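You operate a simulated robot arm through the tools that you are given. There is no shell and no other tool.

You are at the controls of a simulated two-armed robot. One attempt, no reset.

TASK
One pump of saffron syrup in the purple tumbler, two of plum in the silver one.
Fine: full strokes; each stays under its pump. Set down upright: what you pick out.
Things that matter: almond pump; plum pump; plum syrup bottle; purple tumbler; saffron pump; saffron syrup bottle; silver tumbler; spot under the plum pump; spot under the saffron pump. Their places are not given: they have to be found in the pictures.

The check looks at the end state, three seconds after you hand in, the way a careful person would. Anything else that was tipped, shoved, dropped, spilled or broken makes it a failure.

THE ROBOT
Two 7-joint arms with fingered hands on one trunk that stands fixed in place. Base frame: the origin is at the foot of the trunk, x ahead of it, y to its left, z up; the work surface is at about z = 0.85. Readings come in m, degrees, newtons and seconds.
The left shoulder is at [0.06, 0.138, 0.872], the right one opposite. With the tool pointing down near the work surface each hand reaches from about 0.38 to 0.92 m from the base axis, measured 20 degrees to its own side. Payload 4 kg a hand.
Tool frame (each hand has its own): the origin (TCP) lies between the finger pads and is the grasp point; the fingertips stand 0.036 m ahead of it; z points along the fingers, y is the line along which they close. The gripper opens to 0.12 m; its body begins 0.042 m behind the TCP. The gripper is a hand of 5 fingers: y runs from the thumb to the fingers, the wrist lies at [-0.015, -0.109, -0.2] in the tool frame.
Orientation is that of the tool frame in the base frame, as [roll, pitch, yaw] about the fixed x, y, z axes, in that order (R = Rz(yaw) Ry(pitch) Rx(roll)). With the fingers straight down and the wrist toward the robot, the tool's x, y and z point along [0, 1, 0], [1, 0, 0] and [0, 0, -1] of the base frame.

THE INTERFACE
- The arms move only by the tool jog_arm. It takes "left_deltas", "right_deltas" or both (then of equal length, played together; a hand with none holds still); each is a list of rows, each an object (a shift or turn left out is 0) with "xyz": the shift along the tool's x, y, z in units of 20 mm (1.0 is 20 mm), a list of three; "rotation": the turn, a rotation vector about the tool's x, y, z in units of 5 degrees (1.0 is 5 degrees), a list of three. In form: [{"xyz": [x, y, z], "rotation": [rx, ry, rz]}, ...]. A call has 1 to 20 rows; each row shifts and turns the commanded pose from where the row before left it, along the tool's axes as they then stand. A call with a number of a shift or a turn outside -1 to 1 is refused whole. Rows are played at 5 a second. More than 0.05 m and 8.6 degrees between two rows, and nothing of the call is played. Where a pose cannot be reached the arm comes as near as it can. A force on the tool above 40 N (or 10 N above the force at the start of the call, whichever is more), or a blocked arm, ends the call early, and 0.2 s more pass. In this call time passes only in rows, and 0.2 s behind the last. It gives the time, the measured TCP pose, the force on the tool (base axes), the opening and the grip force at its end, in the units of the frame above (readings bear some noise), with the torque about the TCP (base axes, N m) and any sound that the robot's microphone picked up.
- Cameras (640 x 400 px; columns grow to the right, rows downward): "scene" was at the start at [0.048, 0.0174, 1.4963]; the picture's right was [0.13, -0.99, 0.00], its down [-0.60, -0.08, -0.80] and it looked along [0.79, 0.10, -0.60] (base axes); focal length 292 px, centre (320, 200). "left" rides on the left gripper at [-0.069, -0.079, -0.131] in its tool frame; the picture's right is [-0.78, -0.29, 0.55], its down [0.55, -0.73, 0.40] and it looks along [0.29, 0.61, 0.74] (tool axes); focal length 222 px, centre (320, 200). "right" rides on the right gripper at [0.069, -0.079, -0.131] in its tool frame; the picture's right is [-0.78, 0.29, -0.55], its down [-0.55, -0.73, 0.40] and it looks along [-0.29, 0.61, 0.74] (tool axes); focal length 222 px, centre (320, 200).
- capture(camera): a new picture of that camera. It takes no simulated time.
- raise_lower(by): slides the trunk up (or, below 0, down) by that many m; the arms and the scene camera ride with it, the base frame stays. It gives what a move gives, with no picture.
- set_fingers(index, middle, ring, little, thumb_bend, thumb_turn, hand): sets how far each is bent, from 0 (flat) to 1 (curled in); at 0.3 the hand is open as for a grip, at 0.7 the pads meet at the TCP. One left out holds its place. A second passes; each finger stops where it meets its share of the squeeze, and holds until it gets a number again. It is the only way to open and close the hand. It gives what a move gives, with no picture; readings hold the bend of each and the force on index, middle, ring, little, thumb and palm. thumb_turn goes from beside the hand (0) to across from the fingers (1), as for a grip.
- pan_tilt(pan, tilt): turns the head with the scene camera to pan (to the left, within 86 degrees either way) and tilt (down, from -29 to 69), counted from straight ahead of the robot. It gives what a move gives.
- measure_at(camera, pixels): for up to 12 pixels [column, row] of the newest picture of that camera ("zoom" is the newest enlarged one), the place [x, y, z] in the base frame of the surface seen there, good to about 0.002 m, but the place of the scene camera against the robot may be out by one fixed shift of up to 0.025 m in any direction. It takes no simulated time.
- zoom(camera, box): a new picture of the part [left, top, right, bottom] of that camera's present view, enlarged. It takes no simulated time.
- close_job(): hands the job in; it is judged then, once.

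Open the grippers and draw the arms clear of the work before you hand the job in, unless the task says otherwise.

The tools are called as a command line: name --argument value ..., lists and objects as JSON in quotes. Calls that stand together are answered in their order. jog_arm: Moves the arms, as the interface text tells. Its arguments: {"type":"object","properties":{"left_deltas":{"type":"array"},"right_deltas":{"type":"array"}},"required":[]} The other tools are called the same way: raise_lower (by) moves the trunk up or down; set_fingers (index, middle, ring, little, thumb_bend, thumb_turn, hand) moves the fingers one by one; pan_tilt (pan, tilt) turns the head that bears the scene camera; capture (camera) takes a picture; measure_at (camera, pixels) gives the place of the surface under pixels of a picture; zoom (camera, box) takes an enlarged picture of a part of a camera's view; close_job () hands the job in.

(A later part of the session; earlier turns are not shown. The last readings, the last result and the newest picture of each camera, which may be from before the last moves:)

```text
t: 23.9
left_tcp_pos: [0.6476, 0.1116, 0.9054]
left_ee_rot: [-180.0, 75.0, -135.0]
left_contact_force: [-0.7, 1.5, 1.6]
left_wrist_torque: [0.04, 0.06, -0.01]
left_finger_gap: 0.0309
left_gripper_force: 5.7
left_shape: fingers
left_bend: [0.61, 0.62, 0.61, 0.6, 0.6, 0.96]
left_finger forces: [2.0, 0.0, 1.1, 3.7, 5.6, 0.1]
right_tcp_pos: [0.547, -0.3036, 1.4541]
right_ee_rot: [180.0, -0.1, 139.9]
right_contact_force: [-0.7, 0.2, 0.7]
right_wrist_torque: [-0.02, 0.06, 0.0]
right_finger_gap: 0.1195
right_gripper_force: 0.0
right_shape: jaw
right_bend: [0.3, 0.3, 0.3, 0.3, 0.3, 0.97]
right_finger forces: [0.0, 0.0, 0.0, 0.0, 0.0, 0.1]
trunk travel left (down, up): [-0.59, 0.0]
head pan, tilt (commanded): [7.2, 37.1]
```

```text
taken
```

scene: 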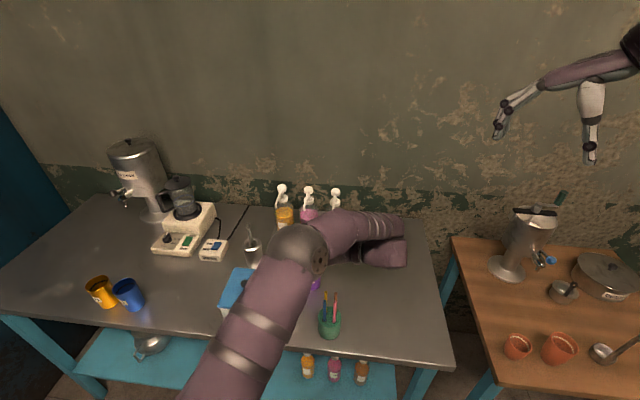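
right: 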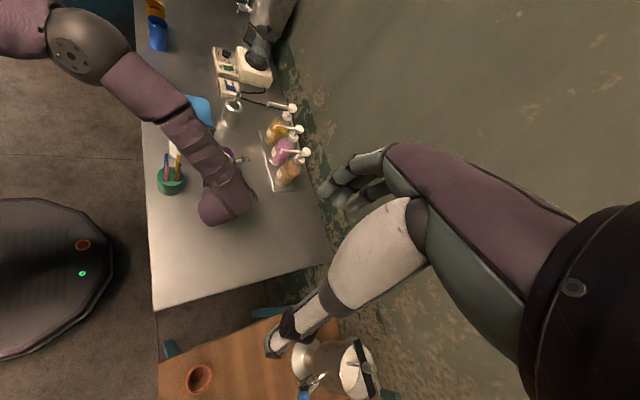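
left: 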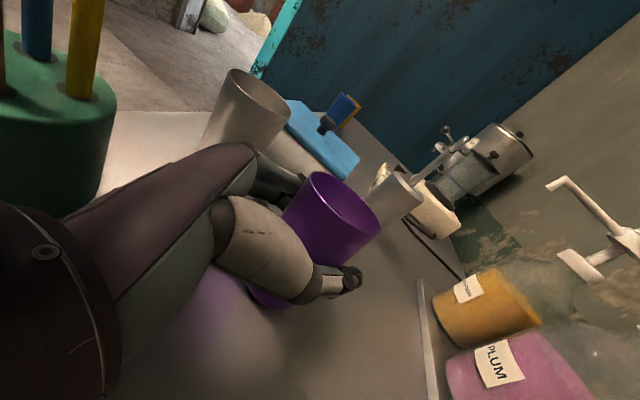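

The grip closed to 0.031 m, less than the tumbler's width, and the rim moved from (335,215) to (330,203) — it may have tilted. I zoom in and measure before moving anything.

zoom --camera "left" --box '[220, 140, 420, 330]'

measure_at --camera "zoom" --pixels '[[300, 103], [506, 300], [400, 315], [275, 220], [340, 115], [470, 200], [370, 380], [350, 350], [420, 380], [150, 530], [120, 480], [290, 400]]'

zoom --camera "right" --box '[140, 80, 320, 220]'

```text
2.11 times, centred on (320, 235) of left
```

zoom: 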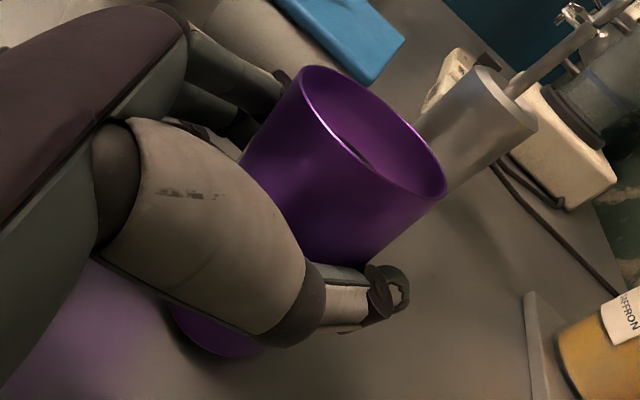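

```text
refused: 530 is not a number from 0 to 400
```

```text
2.86 times, centred on (230, 150) of right
```

zoom: 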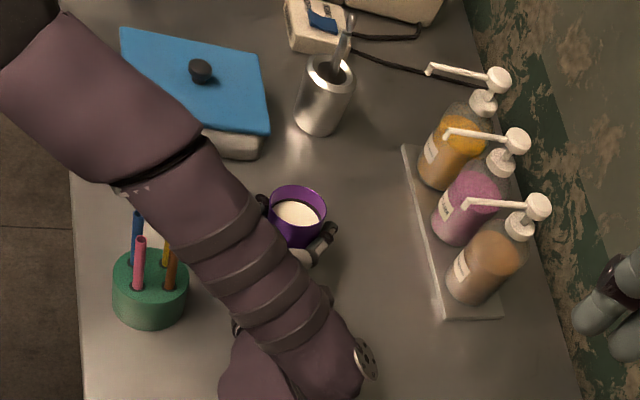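

I re-measure rim and thumb points from the left zoom, and the rim from the right zoom.

zoom --camera "left" --box '[220, 140, 420, 330]'

measure_at --camera "zoom" --pixels '[[302, 75], [320, 68], [444, 190], [400, 192], [340, 150], [300, 110], [340, 275], [290, 225], [210, 350], [260, 350], [345, 290], [395, 290]]'

zoom --camera "right" --box '[180, 110, 280, 180]'

measure_at --camera "zoom" --pixels '[[320, 140], [250, 160], [390, 170], [310, 210], [300, 170], [280, 280], [350, 290], [400, 245], [250, 220], [330, 260], [345, 235], [375, 200]]'

```text
2.11 times, centred on (320, 235) of left
```

zoom: 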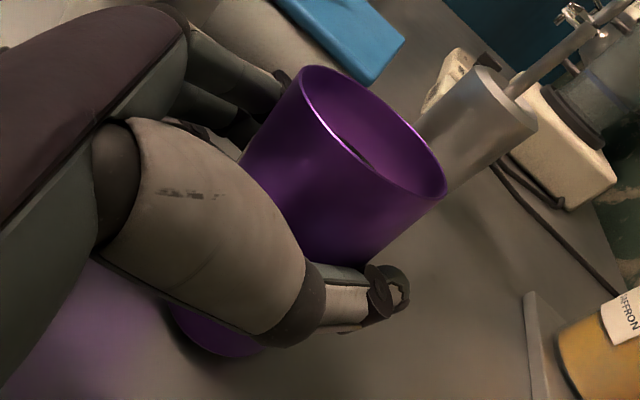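

```text
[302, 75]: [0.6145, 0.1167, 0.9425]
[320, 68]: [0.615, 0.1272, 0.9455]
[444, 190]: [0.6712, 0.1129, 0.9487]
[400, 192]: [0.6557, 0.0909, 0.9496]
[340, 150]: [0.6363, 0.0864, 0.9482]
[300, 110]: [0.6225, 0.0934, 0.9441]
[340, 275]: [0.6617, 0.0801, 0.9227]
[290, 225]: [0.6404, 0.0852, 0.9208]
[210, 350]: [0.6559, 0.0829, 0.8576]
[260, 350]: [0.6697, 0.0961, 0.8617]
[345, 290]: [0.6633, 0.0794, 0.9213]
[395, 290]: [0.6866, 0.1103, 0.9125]
```

```text
5.71 times, centred on (230, 145) of right
```

zoom: 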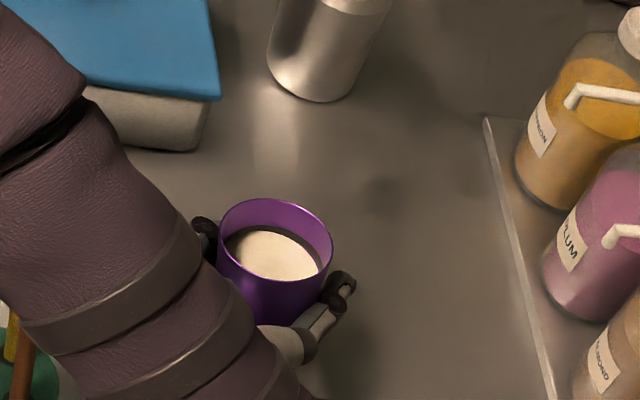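

```text
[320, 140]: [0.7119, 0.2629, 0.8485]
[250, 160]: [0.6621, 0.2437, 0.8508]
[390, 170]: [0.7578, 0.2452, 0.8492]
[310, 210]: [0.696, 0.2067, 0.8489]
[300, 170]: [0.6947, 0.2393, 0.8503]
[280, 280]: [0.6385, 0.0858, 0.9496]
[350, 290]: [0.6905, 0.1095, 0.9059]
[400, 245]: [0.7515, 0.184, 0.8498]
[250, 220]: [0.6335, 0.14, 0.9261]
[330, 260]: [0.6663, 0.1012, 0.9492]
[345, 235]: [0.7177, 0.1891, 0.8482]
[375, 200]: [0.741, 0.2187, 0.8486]
```

The rim fit shows the tumbler tilted about 6° (top toward the fingers), because the little finger pushes hardest (3.7 N) near the bottom. I relax the little finger so that it settles back flat on its base.

set_fingers --hand "left" --little 0.52

zoom --camera "left" --box '[220, 140, 420, 330]'

measure_at --camera "zoom" --pixels '[[302, 75], [320, 68], [444, 190], [400, 192], [340, 150], [300, 110], [340, 275], [290, 225], [210, 350], [260, 350]]'

```text
t: 24.9
left_tcp_pos: [0.6479, 0.1121, 0.9058]
left_ee_rot: [179.9, 75.0, -135.1]
left_contact_force: [1.4, -1.4, 1.6]
left_wrist_torque: [0.03, 0.0, -0.04]
left_finger_gap: 0.0306
left_gripper_force: 3.8
left_shape: fingers
left_bend: [0.61, 0.62, 0.61, 0.52, 0.61, 0.97]
left_finger forces: [2.4, 0.0, 1.4, 0.0, 4.7, 0.1]
right_tcp_pos: [0.5467, -0.304, 1.4541]
right_ee_rot: [179.9, 0.0, 140.0]
right_contact_force: [0.8, -0.1, -0.4]
right_wrist_torque: [0.0, -0.03, -0.02]
right_finger_gap: 0.1199
right_gripper_force: 0.0
right_shape: jaw
right_bend: [0.3, 0.3, 0.3, 0.3, 0.3, 0.97]
right_finger forces: [0.0, 0.0, 0.0, 0.1, 0.1, 0.0]
trunk travel left (down, up): [-0.59, 0.0]
head pan, tilt (commanded): [7.2, 37.1]
```

```text
2.11 times, centred on (320, 235) of left
```

zoom: 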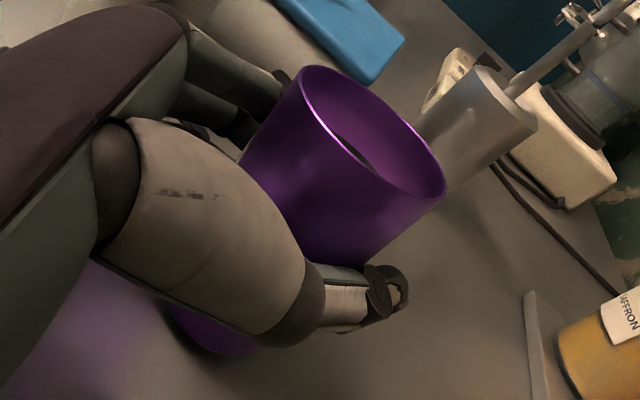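

```text
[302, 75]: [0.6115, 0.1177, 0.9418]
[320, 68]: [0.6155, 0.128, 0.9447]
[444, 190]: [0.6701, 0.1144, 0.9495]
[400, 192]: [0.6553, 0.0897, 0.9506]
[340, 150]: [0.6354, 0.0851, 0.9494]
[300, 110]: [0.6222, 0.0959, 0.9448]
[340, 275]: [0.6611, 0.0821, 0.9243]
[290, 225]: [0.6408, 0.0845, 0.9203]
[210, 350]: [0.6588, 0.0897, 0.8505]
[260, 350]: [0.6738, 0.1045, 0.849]
```

Still tilted about 5–6°, since the thumb reached the tumbler first and tipped it toward the fingers. I ease the thumb back so it settles upright, then I will recentre the hand.

set_fingers --hand "left" --thumb_bend 0.54

zoom --camera "left" --box '[220, 140, 420, 330]'

measure_at --camera "zoom" --pixels '[[302, 85], [325, 75], [444, 200], [400, 210], [340, 170], [300, 120], [340, 275], [290, 225], [210, 350], [240, 350]]'

```text
t: 25.9
left_tcp_pos: [0.6477, 0.112, 0.9057]
left_ee_rot: [179.9, 75.0, -135.2]
left_contact_force: [0.5, -0.5, 0.6]
left_wrist_torque: [0.05, 0.01, 0.01]
left_finger_gap: 0.037
left_gripper_force: 0.7
left_shape: fingers
left_bend: [0.62, 0.62, 0.61, 0.52, 0.54, 0.97]
left_finger forces: [0.1, 0.0, 0.9, 0.0, 1.1, 0.0]
right_tcp_pos: [0.5482, -0.303, 1.4534]
right_ee_rot: [180.0, 0.1, 140.0]
right_contact_force: [0.2, 0.0, -0.4]
right_wrist_torque: [-0.01, -0.01, 0.01]
right_finger_gap: 0.1195
right_gripper_force: 0.1
right_shape: jaw
right_bend: [0.3, 0.3, 0.3, 0.3, 0.3, 0.97]
right_finger forces: [0.0, 0.0, 0.0, 0.1, 0.1, 0.0]
trunk travel left (down, up): [-0.59, 0.0]
head pan, tilt (commanded): [7.2, 37.1]
```

```text
2.11 times, centred on (320, 235) of left
```

zoom: 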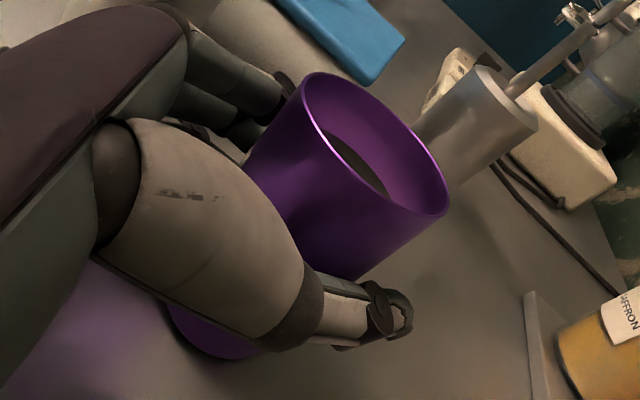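

```text
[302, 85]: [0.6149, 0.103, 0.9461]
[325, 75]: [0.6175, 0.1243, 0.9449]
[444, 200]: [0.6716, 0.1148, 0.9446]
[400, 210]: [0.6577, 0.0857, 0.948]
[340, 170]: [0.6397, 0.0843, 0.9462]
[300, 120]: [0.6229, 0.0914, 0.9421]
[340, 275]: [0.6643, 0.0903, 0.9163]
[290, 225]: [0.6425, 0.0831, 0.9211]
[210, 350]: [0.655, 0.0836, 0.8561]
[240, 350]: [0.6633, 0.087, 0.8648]
```

It is upright again (rim z ≈ 0.945–0.947 all round). The thumb presses at z≈0.917, so I balance it with the index and middle fingers rather than the lower ones.

set_fingers --hand "left" --index 0.62 --middle 0.69 --ring 0.61 --little 0.5 --thumb_bend 0.58

zoom --camera "left" --box '[220, 140, 420, 330]'

measure_at --camera "zoom" --pixels '[[302, 85], [325, 75], [444, 200], [400, 205], [340, 165], [300, 120], [340, 275], [290, 225], [210, 350], [240, 350]]'

```text
t: 26.9
left_tcp_pos: [0.6484, 0.1127, 0.9048]
left_ee_rot: [180.0, 74.9, -135.1]
left_contact_force: [-1.1, -0.7, -0.1]
left_wrist_torque: [0.05, 0.06, 0.03]
left_finger_gap: 0.0345
left_gripper_force: 3.2
left_shape: fingers
left_bend: [0.62, 0.67, 0.61, 0.5, 0.56, 0.97]
left_finger forces: [0.3, 2.4, 0.3, 0.0, 2.8, 0.1]
right_tcp_pos: [0.5477, -0.3034, 1.454]
right_ee_rot: [-180.0, 0.0, 140.0]
right_contact_force: [0.2, 0.0, -0.2]
right_wrist_torque: [0.01, 0.02, -0.01]
right_finger_gap: 0.1197
right_gripper_force: 0.0
right_shape: jaw
right_bend: [0.3, 0.3, 0.3, 0.3, 0.3, 0.97]
right_finger forces: [0.0, 0.0, 0.0, 0.0, 0.0, 0.0]
trunk travel left (down, up): [-0.59, 0.0]
head pan, tilt (commanded): [7.2, 37.1]
```

```text
2.11 times, centred on (320, 235) of left
```

zoom: 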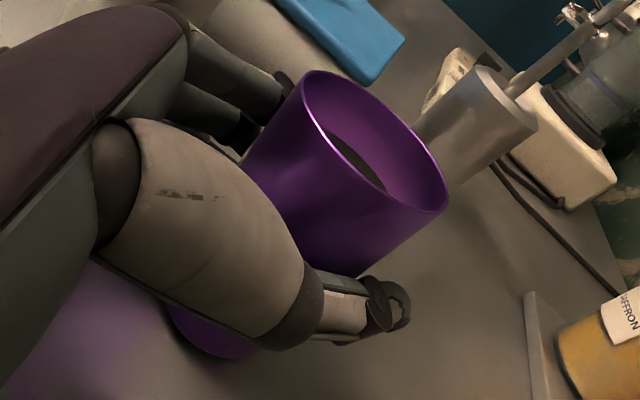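

```text
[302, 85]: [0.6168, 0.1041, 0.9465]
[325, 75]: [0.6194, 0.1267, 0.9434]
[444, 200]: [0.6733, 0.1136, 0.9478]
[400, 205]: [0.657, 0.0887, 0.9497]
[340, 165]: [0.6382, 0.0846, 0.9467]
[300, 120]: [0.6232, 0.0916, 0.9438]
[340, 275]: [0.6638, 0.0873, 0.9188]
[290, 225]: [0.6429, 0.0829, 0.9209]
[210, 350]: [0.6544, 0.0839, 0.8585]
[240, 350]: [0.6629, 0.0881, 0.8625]
```

Nearly upright now, with the middle finger (2.4 N) opposing the thumb (2.8 N). I firm the grip in proportion.

set_fingers --hand "left" --index 0.66 --middle 0.76 --ring 0.65 --little 0.52 --thumb_bend 0.62

zoom --camera "left" --box '[220, 140, 420, 330]'

measure_at --camera "zoom" --pixels '[[302, 85], [325, 75], [444, 200], [400, 202], [340, 162], [300, 118], [340, 275], [290, 225], [210, 350], [240, 350]]'

```text
t: 27.9
left_tcp_pos: [0.6477, 0.1116, 0.9039]
left_ee_rot: [179.8, 75.1, -135.3]
left_contact_force: [0.4, 0.8, -0.3]
left_wrist_torque: [0.08, 0.03, 0.0]
left_finger_gap: 0.0295
left_gripper_force: 9.9
left_shape: fingers
left_bend: [0.64, 0.69, 0.64, 0.52, 0.6, 0.96]
left_finger forces: [2.8, 7.1, 0.9, 0.0, 9.5, 0.0]
right_tcp_pos: [0.5463, -0.3036, 1.4539]
right_ee_rot: [180.0, 0.0, 139.9]
right_contact_force: [0.4, 0.1, -0.2]
right_wrist_torque: [-0.04, 0.0, -0.02]
right_finger_gap: 0.1198
right_gripper_force: 0.0
right_shape: jaw
right_bend: [0.3, 0.3, 0.3, 0.3, 0.3, 0.97]
right_finger forces: [0.0, 0.1, 0.1, 0.0, 0.0, 0.1]
trunk travel left (down, up): [-0.59, 0.0]
head pan, tilt (commanded): [7.2, 37.1]
```

```text
2.11 times, centred on (320, 235) of left
```

zoom: 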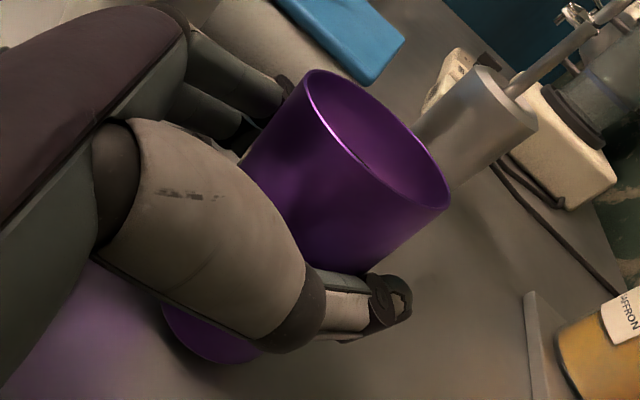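

```text
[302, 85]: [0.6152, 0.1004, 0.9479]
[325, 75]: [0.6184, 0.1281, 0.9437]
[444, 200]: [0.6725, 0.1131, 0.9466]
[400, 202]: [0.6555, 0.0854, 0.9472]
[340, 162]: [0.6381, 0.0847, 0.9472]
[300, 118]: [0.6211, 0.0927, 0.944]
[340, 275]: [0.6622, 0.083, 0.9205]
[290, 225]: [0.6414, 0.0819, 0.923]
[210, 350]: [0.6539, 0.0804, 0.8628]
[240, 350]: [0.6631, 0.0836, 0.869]
```

Grip is firm (thumb 9.5 N, middle 7.1 N, index 2.8 N) with only a few degrees of lean, well within the milk's freeboard. I lift 0.03 m slowly and then check the lean, to be corrected by the wrist.

jog_arm --left_deltas '[{"xyz": [-0.483, 0, -0.13]}, {"xyz": [-0.483, 0, -0.13]}, {"xyz": [-0.483, 0, -0.13]}]'

zoom --camera "left" --box '[220, 140, 420, 330]'

measure_at --camera "zoom" --pixels '[[302, 85], [325, 75], [444, 200], [400, 202], [340, 162], [300, 118], [340, 275], [290, 225], [210, 350], [240, 350]]'

zoom --camera "right" --box '[180, 110, 280, 180]'

```text
t: 28.7
left_tcp_pos: [0.6478, 0.1107, 0.9352]
left_ee_rot: [-180.0, 75.0, -135.1]
left_contact_force: [0.2, -0.8, -2.4]
left_wrist_torque: [0.05, 0.0, 0.01]
left_finger_gap: 0.0296
left_gripper_force: 10.6
left_shape: fingers
left_bend: [0.64, 0.69, 0.64, 0.52, 0.6, 0.96]
left_finger forces: [3.0, 7.0, 1.0, 0.0, 9.6, 0.0]
right_tcp_pos: [0.5478, -0.3021, 1.4538]
right_ee_rot: [179.9, 0.0, 139.9]
right_contact_force: [0.3, 0.7, 0.0]
right_wrist_torque: [-0.04, -0.01, 0.0]
right_finger_gap: 0.1197
right_gripper_force: 0.0
right_shape: jaw
right_bend: [0.3, 0.3, 0.3, 0.3, 0.3, 0.97]
right_finger forces: [0.1, 0.0, 0.0, 0.1, 0.1, 0.0]
trunk travel left (down, up): [-0.59, 0.0]
head pan, tilt (commanded): [7.2, 37.1]
```

```text
2.11 times, centred on (320, 235) of left
```

zoom: 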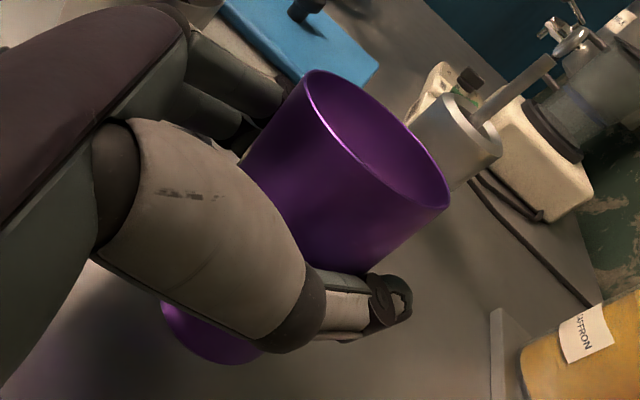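

```text
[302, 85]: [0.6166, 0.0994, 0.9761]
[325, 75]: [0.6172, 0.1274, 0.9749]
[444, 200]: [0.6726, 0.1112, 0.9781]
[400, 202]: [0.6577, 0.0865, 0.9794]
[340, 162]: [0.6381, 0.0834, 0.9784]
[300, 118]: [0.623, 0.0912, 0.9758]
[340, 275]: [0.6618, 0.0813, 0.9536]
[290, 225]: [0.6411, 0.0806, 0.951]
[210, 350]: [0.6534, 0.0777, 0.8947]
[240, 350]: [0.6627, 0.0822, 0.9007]
```

```text
5.71 times, centred on (230, 145) of right
```

zoom: 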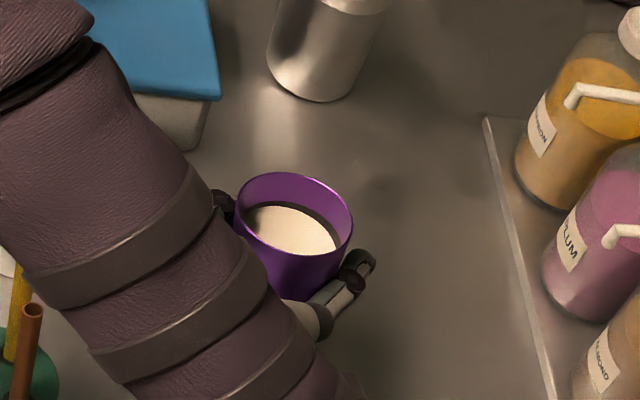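

The tumbler is held and clear of the table (weight ≈2.4 N), leaning ~4.5° toward the fingers. I roll the hand +4.5° about tool z to level it.

jog_arm --left_deltas '[{"rotation": [0, 0, 0.45]}, {"rotation": [0, 0, 0.45]}]'

zoom --camera "left" --box '[220, 140, 420, 330]'

measure_at --camera "zoom" --pixels '[[302, 85], [325, 75], [444, 200], [400, 202], [340, 162], [300, 118], [340, 275], [290, 225], [210, 350], [240, 350], [405, 125], [370, 92]]'

zoom --camera "right" --box '[180, 110, 280, 180]'

```text
t: 29.3
left_tcp_pos: [0.6484, 0.1115, 0.9339]
left_ee_rot: [163.4, 74.4, -152.2]
left_contact_force: [-0.3, 0.2, -2.6]
left_wrist_torque: [0.04, 0.0, 0.0]
left_finger_gap: 0.0294
left_gripper_force: 10.4
left_shape: fingers
left_bend: [0.64, 0.69, 0.64, 0.52, 0.6, 0.96]
left_finger forces: [2.9, 7.0, 0.9, 0.0, 9.7, 0.1]
right_tcp_pos: [0.547, -0.3036, 1.4545]
right_ee_rot: [180.0, 0.1, 140.0]
right_contact_force: [-0.2, 0.3, 0.7]
right_wrist_torque: [0.0, 0.02, -0.01]
right_finger_gap: 0.1195
right_gripper_force: 0.0
right_shape: jaw
right_bend: [0.3, 0.3, 0.3, 0.3, 0.3, 0.97]
right_finger forces: [0.1, 0.1, 0.0, 0.0, 0.1, 0.0]
trunk travel left (down, up): [-0.59, 0.0]
head pan, tilt (commanded): [7.2, 37.1]
```

```text
2.11 times, centred on (320, 235) of left
```

zoom: 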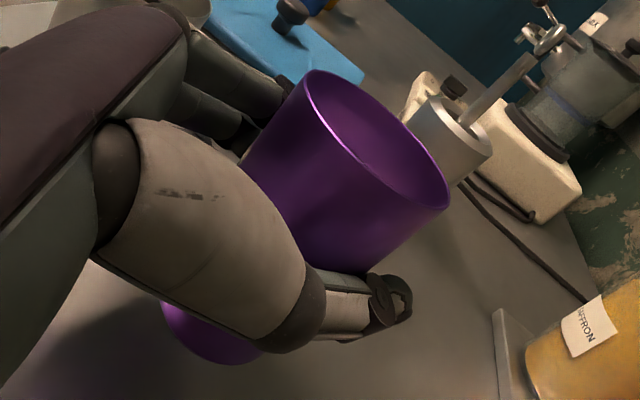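

```text
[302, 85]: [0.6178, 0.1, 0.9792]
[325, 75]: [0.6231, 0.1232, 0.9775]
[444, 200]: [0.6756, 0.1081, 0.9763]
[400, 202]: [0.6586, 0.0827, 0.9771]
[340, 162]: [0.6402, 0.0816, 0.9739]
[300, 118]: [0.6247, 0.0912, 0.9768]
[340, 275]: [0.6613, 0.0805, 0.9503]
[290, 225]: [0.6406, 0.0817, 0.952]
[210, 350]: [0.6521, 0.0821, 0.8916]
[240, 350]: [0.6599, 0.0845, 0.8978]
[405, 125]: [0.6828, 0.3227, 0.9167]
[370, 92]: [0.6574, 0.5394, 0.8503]
```

```text
5.71 times, centred on (230, 145) of right
```

zoom: 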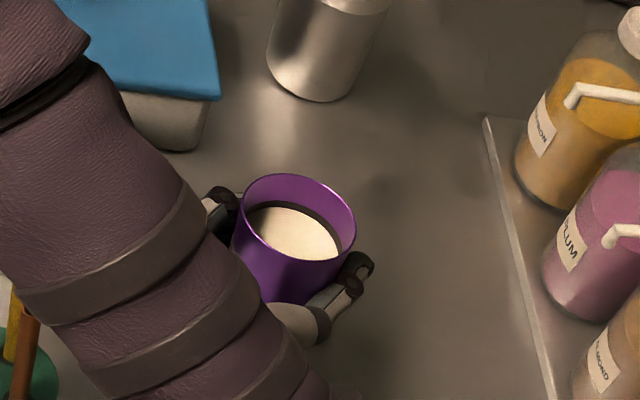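

The rim is level now. I move forward-left 0.07/0.075 m at this height, then yaw the hand back 15° toward ψ=30°, clear of the brush cup.

jog_arm --left_deltas '[{"xyz": [-0.163, 0.035, 0.619]}, {"xyz": [-0.163, 0.035, 0.619]}, {"xyz": [-0.163, 0.035, 0.619]}, {"xyz": [-0.163, 0.035, 0.619]}, {"xyz": [-0.163, 0.035, 0.619]}, {"xyz": [-0.163, 0.035, 0.619]}, {"xyz": [-0.163, 0.035, 0.619]}, {"xyz": [-0.163, 0.035, 0.619]}, {"rotation": [0.482, -0.038, 0.129]}, {"rotation": [0.482, -0.038, 0.129]}, {"rotation": [0.482, -0.038, 0.129]}, {"rotation": [0.482, -0.038, 0.129]}, {"rotation": [0.482, -0.038, 0.129]}, {"rotation": [0.482, -0.038, 0.129]}]'

capture --camera "left"

zoom --camera "right" --box '[140, 70, 320, 200]'

capture --camera "scene"

```text
t: 32.3
left_tcp_pos: [0.7178, 0.1887, 0.9353]
left_ee_rot: [163.5, 74.4, -167.1]
left_contact_force: [0.0, -0.2, -2.5]
left_wrist_torque: [-0.02, -0.01, -0.01]
left_finger_gap: 0.0294
left_gripper_force: 9.8
left_shape: fingers
left_bend: [0.64, 0.69, 0.64, 0.52, 0.6, 0.96]
left_finger forces: [2.9, 6.9, 0.9, 0.1, 9.5, 0.1]
right_tcp_pos: [0.5473, -0.3035, 1.4552]
right_ee_rot: [-180.0, -0.1, 140.0]
right_contact_force: [0.4, 0.2, -0.3]
right_wrist_torque: [0.02, -0.01, 0.01]
right_finger_gap: 0.1197
right_gripper_force: 0.0
right_shape: jaw
right_bend: [0.3, 0.3, 0.3, 0.3, 0.3, 0.97]
right_finger forces: [0.0, 0.0, 0.0, 0.0, 0.1, 0.0]
trunk travel left (down, up): [-0.59, 0.0]
head pan, tilt (commanded): [7.2, 37.1]
```

```text
taken
```

left: 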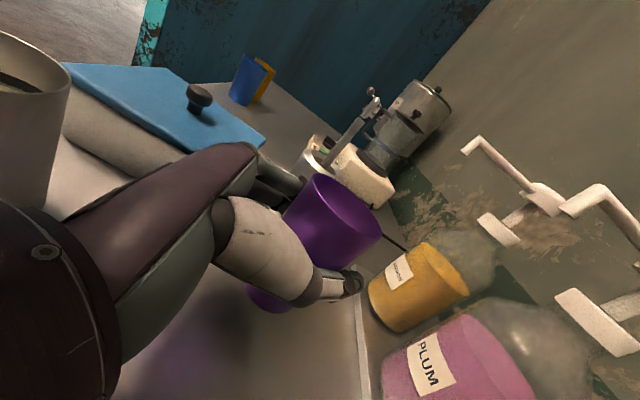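

```text
3.08 times, centred on (230, 135) of right
```

zoom: 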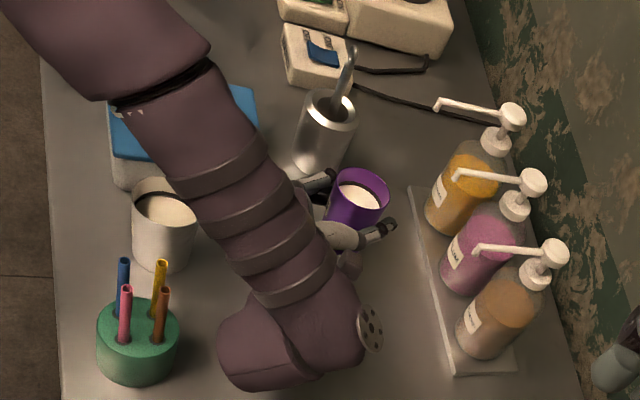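

```text
taken
```

scene: 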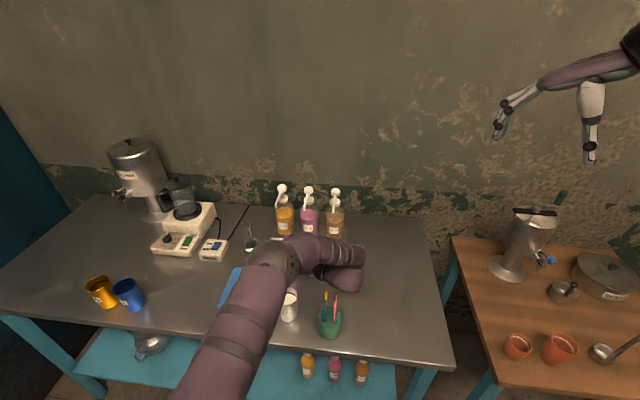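

The tumbler is held upright. In the right zoom the fingers at (320,180) come near the spoon cup, so I measure them and the cup edge before going on.

measure_at --camera "zoom" --pixels '[[600, 380], [318, 181], [300, 186], [330, 176], [308, 196], [330, 130], [318, 165], [345, 190], [375, 228], [360, 235], [357, 190], [388, 190]]'

measure_at --camera "left" --pixels '[[263, 168], [280, 178], [300, 183], [320, 152], [330, 150], [301, 188], [320, 175], [380, 235], [358, 238], [325, 225], [302, 205], [360, 285]]'

```text
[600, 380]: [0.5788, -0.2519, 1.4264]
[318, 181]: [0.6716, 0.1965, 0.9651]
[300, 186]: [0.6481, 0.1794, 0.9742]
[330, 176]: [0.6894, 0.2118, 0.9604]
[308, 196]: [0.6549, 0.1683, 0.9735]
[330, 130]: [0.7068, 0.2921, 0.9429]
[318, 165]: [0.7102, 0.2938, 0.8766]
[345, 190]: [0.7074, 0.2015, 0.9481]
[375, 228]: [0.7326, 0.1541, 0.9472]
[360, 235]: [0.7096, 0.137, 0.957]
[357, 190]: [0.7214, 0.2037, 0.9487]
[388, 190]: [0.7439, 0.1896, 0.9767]
```

```text
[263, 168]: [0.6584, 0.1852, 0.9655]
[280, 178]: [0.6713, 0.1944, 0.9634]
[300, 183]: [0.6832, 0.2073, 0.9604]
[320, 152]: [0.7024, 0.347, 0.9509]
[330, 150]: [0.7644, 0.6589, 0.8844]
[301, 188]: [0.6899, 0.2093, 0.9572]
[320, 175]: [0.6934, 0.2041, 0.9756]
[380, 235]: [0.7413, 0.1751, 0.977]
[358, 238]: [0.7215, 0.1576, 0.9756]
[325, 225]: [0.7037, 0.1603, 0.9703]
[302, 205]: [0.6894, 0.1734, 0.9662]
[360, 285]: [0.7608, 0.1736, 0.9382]
```

Clearances at the saffron spot work out to ≥0.015 m on every side. I go three quarters of the remaining way and check.

jog_arm --left_deltas '[{"xyz": [-0.138, 0.137, 0.557]}, {"xyz": [-0.138, 0.137, 0.557]}, {"xyz": [-0.138, 0.137, 0.557]}, {"xyz": [-0.138, 0.137, 0.557]}, {"xyz": [-0.138, 0.137, 0.557]}, {"xyz": [-0.138, 0.137, 0.557]}]'

capture --camera "left"

zoom --camera "right" --box '[180, 70, 320, 170]'

zoom --camera "scene" --box '[220, 170, 380, 270]'

```text
t: 33.7
left_tcp_pos: [0.7701, 0.2333, 0.9346]
left_ee_rot: [163.3, 74.2, -167.3]
left_contact_force: [0.6, -0.4, -1.5]
left_wrist_torque: [-0.02, -0.02, 0.0]
left_finger_gap: 0.0295
left_gripper_force: 9.8
left_shape: fingers
left_bend: [0.64, 0.69, 0.64, 0.52, 0.6, 0.96]
left_finger forces: [2.8, 6.8, 0.9, 0.1, 9.4, 0.0]
right_tcp_pos: [0.5465, -0.3035, 1.4545]
right_ee_rot: [-179.9, 0.1, 140.0]
right_contact_force: [0.9, -0.9, -0.3]
right_wrist_torque: [0.02, 0.04, 0.0]
right_finger_gap: 0.1195
right_gripper_force: 0.0
right_shape: jaw
right_bend: [0.3, 0.3, 0.3, 0.3, 0.3, 0.97]
right_finger forces: [0.1, 0.0, 0.1, 0.0, 0.0, 0.1]
trunk travel left (down, up): [-0.59, 0.0]
head pan, tilt (commanded): [7.2, 37.1]
```

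```text
taken
```

left: 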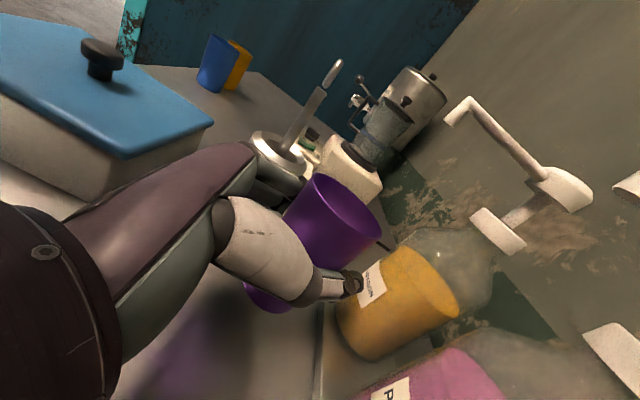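

```text
4.00 times, centred on (250, 120) of right
```

zoom: 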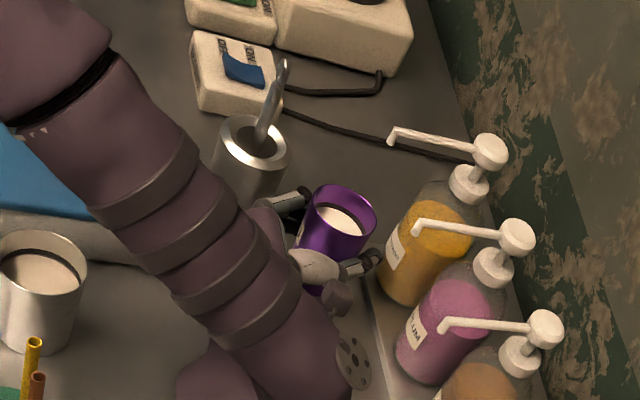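

```text
4.00 times, centred on (300, 220) of scene
```

zoom: 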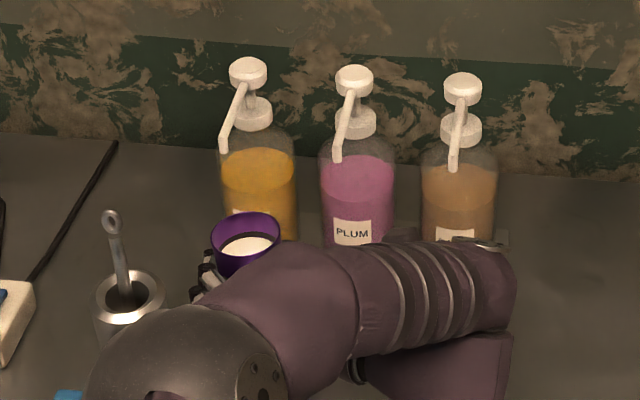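

I measure the thumb tip and saffron bottle surface in the left view to make sure of the remaining room.

measure_at --camera "left" --pixels '[[360, 287], [352, 284], [372, 290], [365, 310], [385, 300], [345, 330], [362, 268], [380, 262], [320, 340], [325, 310], [290, 192], [270, 185]]'

```text
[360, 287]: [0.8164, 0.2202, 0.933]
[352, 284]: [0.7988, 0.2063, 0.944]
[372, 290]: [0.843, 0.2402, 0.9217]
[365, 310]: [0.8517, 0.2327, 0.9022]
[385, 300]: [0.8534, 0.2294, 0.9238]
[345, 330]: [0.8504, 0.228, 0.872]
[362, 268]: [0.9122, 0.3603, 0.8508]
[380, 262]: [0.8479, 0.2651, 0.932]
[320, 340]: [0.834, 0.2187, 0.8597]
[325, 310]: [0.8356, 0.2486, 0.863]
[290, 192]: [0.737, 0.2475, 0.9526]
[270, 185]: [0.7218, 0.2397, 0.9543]
```

The thumb tip would end about 0.01 m from the bottle, so I stop 4 mm shorter in x: TCP goal (0.7835, 0.2524). I make that final horizontal move.

jog_arm --left_deltas '[{"xyz": [-0.078, 0.17, 0.341]}, {"xyz": [-0.078, 0.17, 0.341]}, {"xyz": [-0.078, 0.17, 0.341]}]'

capture --camera "left"

zoom --camera "right" --box '[200, 80, 300, 150]'

zoom --camera "scene" --box '[240, 180, 340, 245]'

```text
t: 34.5
left_tcp_pos: [0.7838, 0.2519, 0.9333]
left_ee_rot: [163.2, 74.3, -167.4]
left_contact_force: [-1.1, 0.1, -2.8]
left_wrist_torque: [0.0, -0.03, -0.02]
left_finger_gap: 0.0291
left_gripper_force: 10.0
left_shape: fingers
left_bend: [0.64, 0.69, 0.64, 0.52, 0.6, 0.96]
left_finger forces: [3.1, 6.8, 1.0, 0.1, 9.4, 0.1]
right_tcp_pos: [0.5469, -0.3025, 1.4542]
right_ee_rot: [-180.0, 0.0, 140.1]
right_contact_force: [0.0, -0.5, 0.7]
right_wrist_torque: [-0.02, -0.01, -0.01]
right_finger_gap: 0.1197
right_gripper_force: 0.0
right_shape: jaw
right_bend: [0.3, 0.3, 0.3, 0.3, 0.3, 0.97]
right_finger forces: [0.0, 0.0, 0.0, 0.0, 0.0, 0.0]
trunk travel left (down, up): [-0.59, 0.0]
head pan, tilt (commanded): [7.2, 37.1]
```

```text
taken
```

left: 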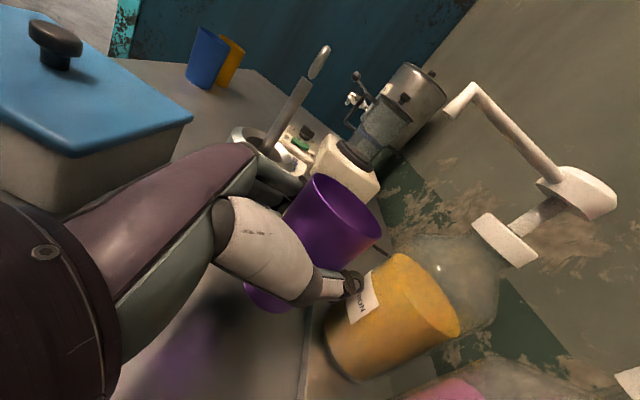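

```text
5.71 times, centred on (250, 115) of right
```

zoom: 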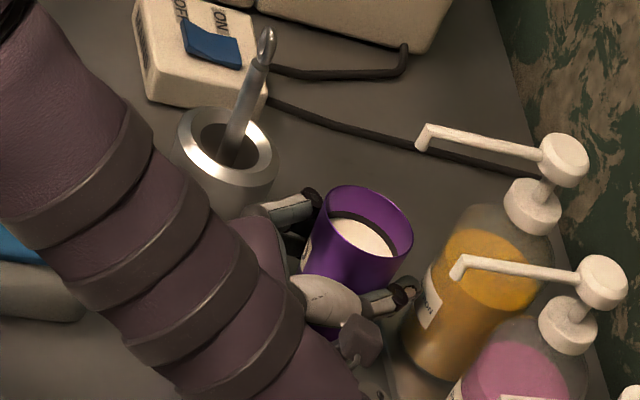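

```text
6.15 times, centred on (290, 212) of scene
```

zoom: 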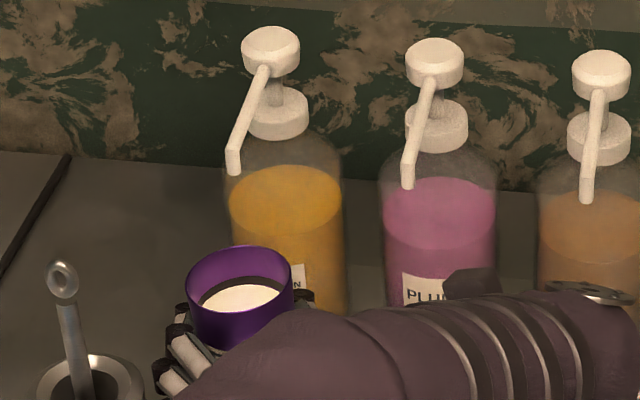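

Alignment with the saffron spout looks right. I lower about 26 mm first.

jog_arm --left_deltas '[{"xyz": [0.417, -0.033, 0.112]}, {"xyz": [0.417, -0.033, 0.112]}, {"xyz": [0.417, -0.033, 0.112]}]'

capture --camera "left"

measure_at --camera "left" --pixels '[[380, 235], [358, 238], [325, 225], [302, 205], [300, 190], [320, 175], [360, 198], [372, 215], [255, 300], [280, 308]]'

```text
t: 35.3
left_tcp_pos: [0.7832, 0.2544, 0.9081]
left_ee_rot: [163.2, 74.4, -167.4]
left_contact_force: [0.2, 0.2, -2.0]
left_wrist_torque: [-0.03, -0.02, 0.0]
left_finger_gap: 0.0291
left_gripper_force: 9.9
left_shape: fingers
left_bend: [0.64, 0.69, 0.64, 0.52, 0.6, 0.96]
left_finger forces: [2.9, 6.9, 0.8, 0.0, 9.4, 0.0]
right_tcp_pos: [0.5478, -0.3033, 1.4548]
right_ee_rot: [180.0, 0.0, 140.0]
right_contact_force: [0.3, -0.2, -0.3]
right_wrist_torque: [0.02, 0.0, 0.0]
right_finger_gap: 0.1199
right_gripper_force: 0.0
right_shape: jaw
right_bend: [0.3, 0.3, 0.3, 0.3, 0.3, 0.97]
right_finger forces: [0.1, 0.1, 0.1, 0.0, 0.0, 0.0]
trunk travel left (down, up): [-0.59, 0.0]
head pan, tilt (commanded): [7.2, 37.1]
```

```text
taken
```

left: 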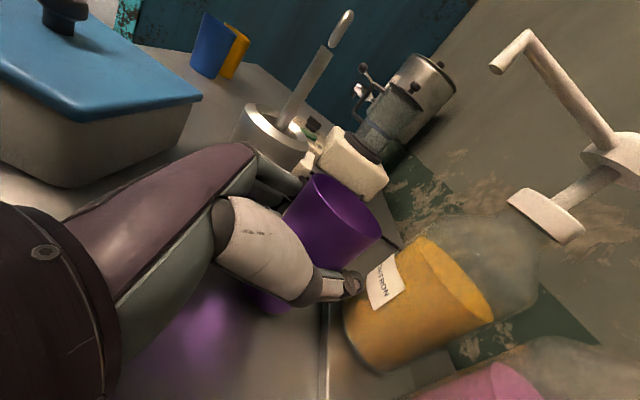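

```text
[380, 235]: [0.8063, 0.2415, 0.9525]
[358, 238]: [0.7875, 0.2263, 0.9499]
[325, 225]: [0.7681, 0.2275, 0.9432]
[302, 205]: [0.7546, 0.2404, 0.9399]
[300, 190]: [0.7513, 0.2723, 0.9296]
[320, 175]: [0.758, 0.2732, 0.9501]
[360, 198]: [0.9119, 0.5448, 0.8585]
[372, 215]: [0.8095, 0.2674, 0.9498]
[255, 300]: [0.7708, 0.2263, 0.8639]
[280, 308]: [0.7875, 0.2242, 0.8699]
```

The rim is level at z≈0.950, about 5 mm above its resting height; centre ≈(0.782, 0.2545). I lower the last few mm in small steps.

jog_arm --left_deltas '[{"xyz": [0.096, -0.008, 0.026]}, {"xyz": [0.096, -0.008, 0.026]}]'

```text
t: 35.9
left_tcp_pos: [0.7842, 0.2526, 0.9052]
left_ee_rot: [163.4, 74.3, -167.2]
left_contact_force: [0.8, 0.7, -1.9]
left_wrist_torque: [0.01, -0.02, 0.02]
left_finger_gap: 0.0294
left_gripper_force: 10.0
left_shape: fingers
left_bend: [0.64, 0.69, 0.64, 0.52, 0.6, 0.96]
left_finger forces: [2.9, 6.8, 0.7, 0.0, 9.3, 0.0]
right_tcp_pos: [0.5475, -0.3027, 1.4545]
right_ee_rot: [179.9, 0.0, 139.9]
right_contact_force: [-0.6, -0.5, 0.2]
right_wrist_torque: [0.02, 0.0, 0.0]
right_finger_gap: 0.1198
right_gripper_force: 0.0
right_shape: jaw
right_bend: [0.3, 0.3, 0.3, 0.3, 0.3, 0.97]
right_finger forces: [0.0, 0.0, 0.1, 0.0, 0.0, 0.1]
trunk travel left (down, up): [-0.59, 0.0]
head pan, tilt (commanded): [7.2, 37.1]
```

The force still shows the full weight (−1.9 N), so it hasn't touched down. I lower another 2 mm.

jog_arm --left_deltas '[{"xyz": [0.048, -0.004, 0.013]}, {"xyz": [0.048, -0.004, 0.013]}]'

```text
t: 36.5
left_tcp_pos: [0.7844, 0.2533, 0.9035]
left_ee_rot: [163.3, 74.4, -167.4]
left_contact_force: [0.3, -0.2, -1.0]
left_wrist_torque: [0.06, -0.01, -0.01]
left_finger_gap: 0.0291
left_gripper_force: 9.5
left_shape: fingers
left_bend: [0.64, 0.69, 0.64, 0.52, 0.6, 0.96]
left_finger forces: [2.9, 6.7, 0.9, 0.0, 9.3, 0.0]
right_tcp_pos: [0.5478, -0.3026, 1.4547]
right_ee_rot: [-180.0, 0.1, 140.0]
right_contact_force: [0.2, 0.4, 0.2]
right_wrist_torque: [0.02, 0.05, 0.01]
right_finger_gap: 0.1199
right_gripper_force: 0.0
right_shape: jaw
right_bend: [0.3, 0.3, 0.3, 0.3, 0.3, 0.97]
right_finger forces: [0.0, 0.0, 0.0, 0.0, 0.0, 0.0]
trunk travel left (down, up): [-0.59, 0.0]
head pan, tilt (commanded): [7.2, 37.1]
```

The weight reading drops to −1.0 N: it is touching. I lower one more mm so that the base is seated.

jog_arm --left_deltas '[{"xyz": [0.048, -0.004, 0.013]}]'

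capture --camera "left"

measure_at --camera "left" --pixels '[[380, 235], [358, 238], [325, 225], [302, 205], [320, 175], [372, 215], [255, 300], [280, 308], [262, 308], [290, 312]]'

```text
t: 36.9
left_tcp_pos: [0.7846, 0.2526, 0.9027]
left_ee_rot: [163.5, 74.4, -167.2]
left_contact_force: [0.1, 0.3, 1.5]
left_wrist_torque: [0.08, 0.01, -0.03]
left_finger_gap: 0.0264
left_gripper_force: 6.6
left_shape: fingers
left_bend: [0.64, 0.71, 0.65, 0.52, 0.6, 0.97]
left_finger forces: [2.1, 4.6, 0.0, 0.0, 6.4, 0.0]
right_tcp_pos: [0.5468, -0.3024, 1.4555]
right_ee_rot: [-180.0, 0.1, 139.9]
right_contact_force: [0.3, 0.3, 0.0]
right_wrist_torque: [0.0, 0.04, -0.02]
right_finger_gap: 0.1197
right_gripper_force: 0.0
right_shape: jaw
right_bend: [0.3, 0.3, 0.3, 0.3, 0.3, 0.97]
right_finger forces: [0.1, 0.0, 0.0, 0.0, 0.0, 0.1]
trunk travel left (down, up): [-0.59, 0.0]
head pan, tilt (commanded): [7.2, 37.1]
```

```text
taken
```

left: 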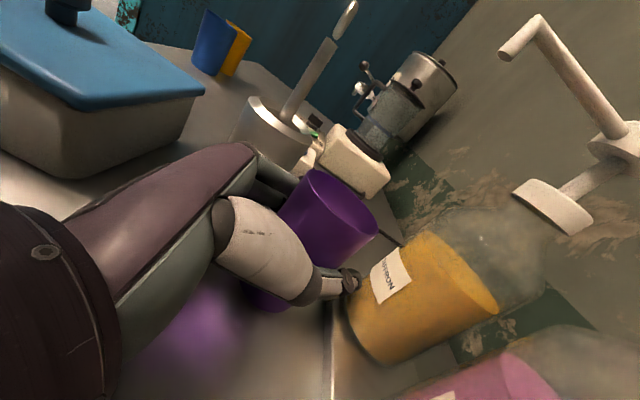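

```text
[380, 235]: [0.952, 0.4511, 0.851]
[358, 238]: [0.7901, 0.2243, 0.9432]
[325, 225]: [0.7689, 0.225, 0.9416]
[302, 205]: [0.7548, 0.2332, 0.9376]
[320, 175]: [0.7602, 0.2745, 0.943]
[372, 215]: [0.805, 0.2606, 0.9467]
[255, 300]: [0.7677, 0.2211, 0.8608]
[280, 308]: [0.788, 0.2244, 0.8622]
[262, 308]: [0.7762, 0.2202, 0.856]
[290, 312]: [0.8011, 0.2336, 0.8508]
```

The tumbler is seated (force now +1.5 N). I release by easing fingers and thumb open together a little, not fully, since the spoon cup is close to the fingers.

set_fingers --hand "left" --index 0.57 --middle 0.62 --ring 0.57 --little 0.5 --thumb_bend 0.53

capture --camera "left"

measure_at --camera "left" --pixels '[[376, 232], [358, 240], [325, 225], [302, 205], [320, 175], [372, 215], [255, 300], [280, 308], [262, 308], [290, 312]]'

zoom --camera "right" --box '[200, 80, 300, 150]'

```text
t: 37.9
left_tcp_pos: [0.7844, 0.252, 0.9036]
left_ee_rot: [163.6, 74.4, -167.1]
left_contact_force: [1.0, -0.6, 0.0]
left_wrist_torque: [-0.02, 0.02, -0.03]
left_finger_gap: 0.046
left_gripper_force: 0.0
left_shape: fingers
left_bend: [0.56, 0.62, 0.56, 0.5, 0.53, 0.97]
left_finger forces: [0.0, 0.0, 0.0, 0.0, 0.0, 0.0]
right_tcp_pos: [0.5466, -0.3035, 1.4544]
right_ee_rot: [-180.0, 0.0, 140.0]
right_contact_force: [-0.5, 0.6, -0.4]
right_wrist_torque: [0.02, -0.01, -0.04]
right_finger_gap: 0.1197
right_gripper_force: 0.0
right_shape: jaw
right_bend: [0.3, 0.3, 0.3, 0.3, 0.3, 0.97]
right_finger forces: [0.0, 0.0, 0.0, 0.0, 0.0, 0.1]
trunk travel left (down, up): [-0.59, 0.0]
head pan, tilt (commanded): [7.2, 37.1]
```

```text
taken
```

left: 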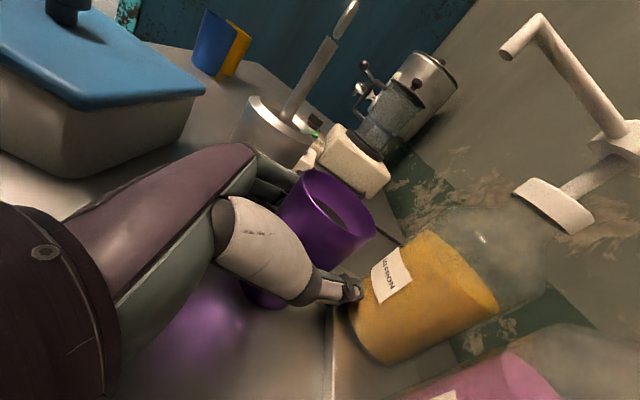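

```text
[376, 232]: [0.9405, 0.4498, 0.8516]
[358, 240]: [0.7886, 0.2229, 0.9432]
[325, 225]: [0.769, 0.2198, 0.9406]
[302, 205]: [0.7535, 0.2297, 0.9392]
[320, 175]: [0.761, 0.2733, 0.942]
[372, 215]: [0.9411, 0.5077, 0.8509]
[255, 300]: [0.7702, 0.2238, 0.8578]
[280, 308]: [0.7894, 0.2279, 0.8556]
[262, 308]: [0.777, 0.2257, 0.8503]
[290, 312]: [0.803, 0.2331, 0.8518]
```

```text
5.71 times, centred on (250, 115) of right
```

zoom: 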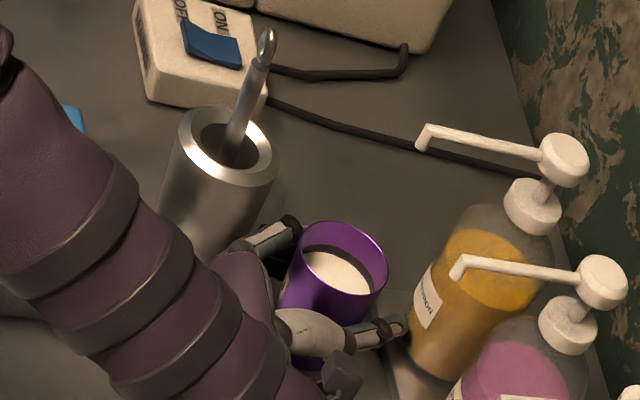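

Released with zero contact force; the tumbler stands upright. I open a bit more (fingers 0.48, thumb 0.42) so the fingertips can pass the tumbler when I back out.

set_fingers --hand "left" --index 0.48 --middle 0.48 --ring 0.48 --little 0.48 --thumb_bend 0.42

capture --camera "left"

zoom --camera "right" --box '[200, 80, 300, 150]'

measure_at --camera "zoom" --pixels '[[330, 222], [386, 262], [365, 296], [300, 285], [284, 262], [340, 300], [295, 222], [280, 240], [402, 325], [380, 335], [262, 180], [275, 165]]'

```text
t: 38.9
left_tcp_pos: [0.7845, 0.2521, 0.9017]
left_ee_rot: [163.8, 74.3, -166.8]
left_contact_force: [9.5, -12.2, -1.1]
left_wrist_torque: [-0.12, -0.11, 0.07]
left_finger_gap: 0.0742
left_gripper_force: 8.2
left_shape: fingers
left_bend: [0.48, 0.54, 0.49, 0.48, 0.42, 0.97]
left_finger forces: [0.1, 13.8, 1.9, 0.1, 0.0, 0.0]
right_tcp_pos: [0.5469, -0.3037, 1.4539]
right_ee_rot: [179.9, -0.1, 140.0]
right_contact_force: [-0.7, -0.4, -0.3]
right_wrist_torque: [0.0, 0.03, -0.05]
right_finger_gap: 0.1198
right_gripper_force: 0.0
right_shape: jaw
right_bend: [0.3, 0.3, 0.3, 0.3, 0.3, 0.97]
right_finger forces: [0.1, 0.1, 0.0, 0.1, 0.1, 0.1]
trunk travel left (down, up): [-0.59, 0.0]
head pan, tilt (commanded): [7.2, 37.1]
```

```text
taken
```

left: 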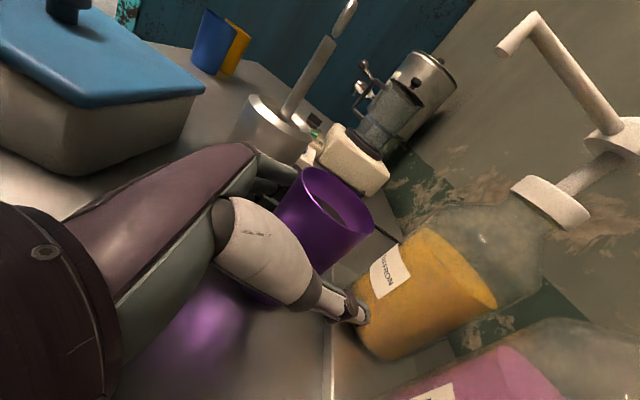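

```text
5.71 times, centred on (250, 115) of right
```

zoom: 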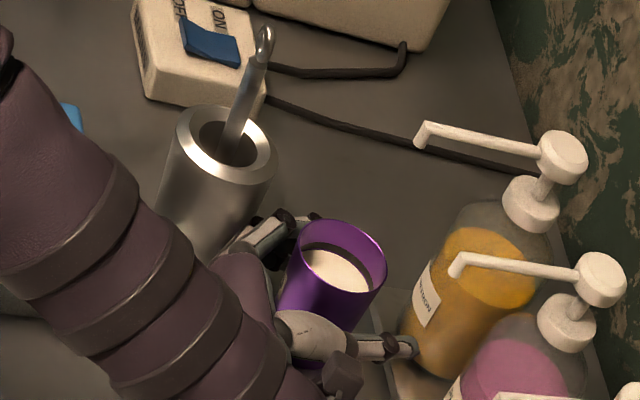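

```text
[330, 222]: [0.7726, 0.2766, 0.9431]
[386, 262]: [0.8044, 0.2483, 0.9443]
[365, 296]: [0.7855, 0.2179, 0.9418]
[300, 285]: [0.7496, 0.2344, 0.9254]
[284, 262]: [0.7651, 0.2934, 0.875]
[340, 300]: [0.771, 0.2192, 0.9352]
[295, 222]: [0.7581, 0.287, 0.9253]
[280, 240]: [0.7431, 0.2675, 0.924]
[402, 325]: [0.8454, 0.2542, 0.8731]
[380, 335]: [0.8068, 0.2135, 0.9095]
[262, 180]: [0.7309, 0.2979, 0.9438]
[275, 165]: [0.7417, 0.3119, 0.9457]
```

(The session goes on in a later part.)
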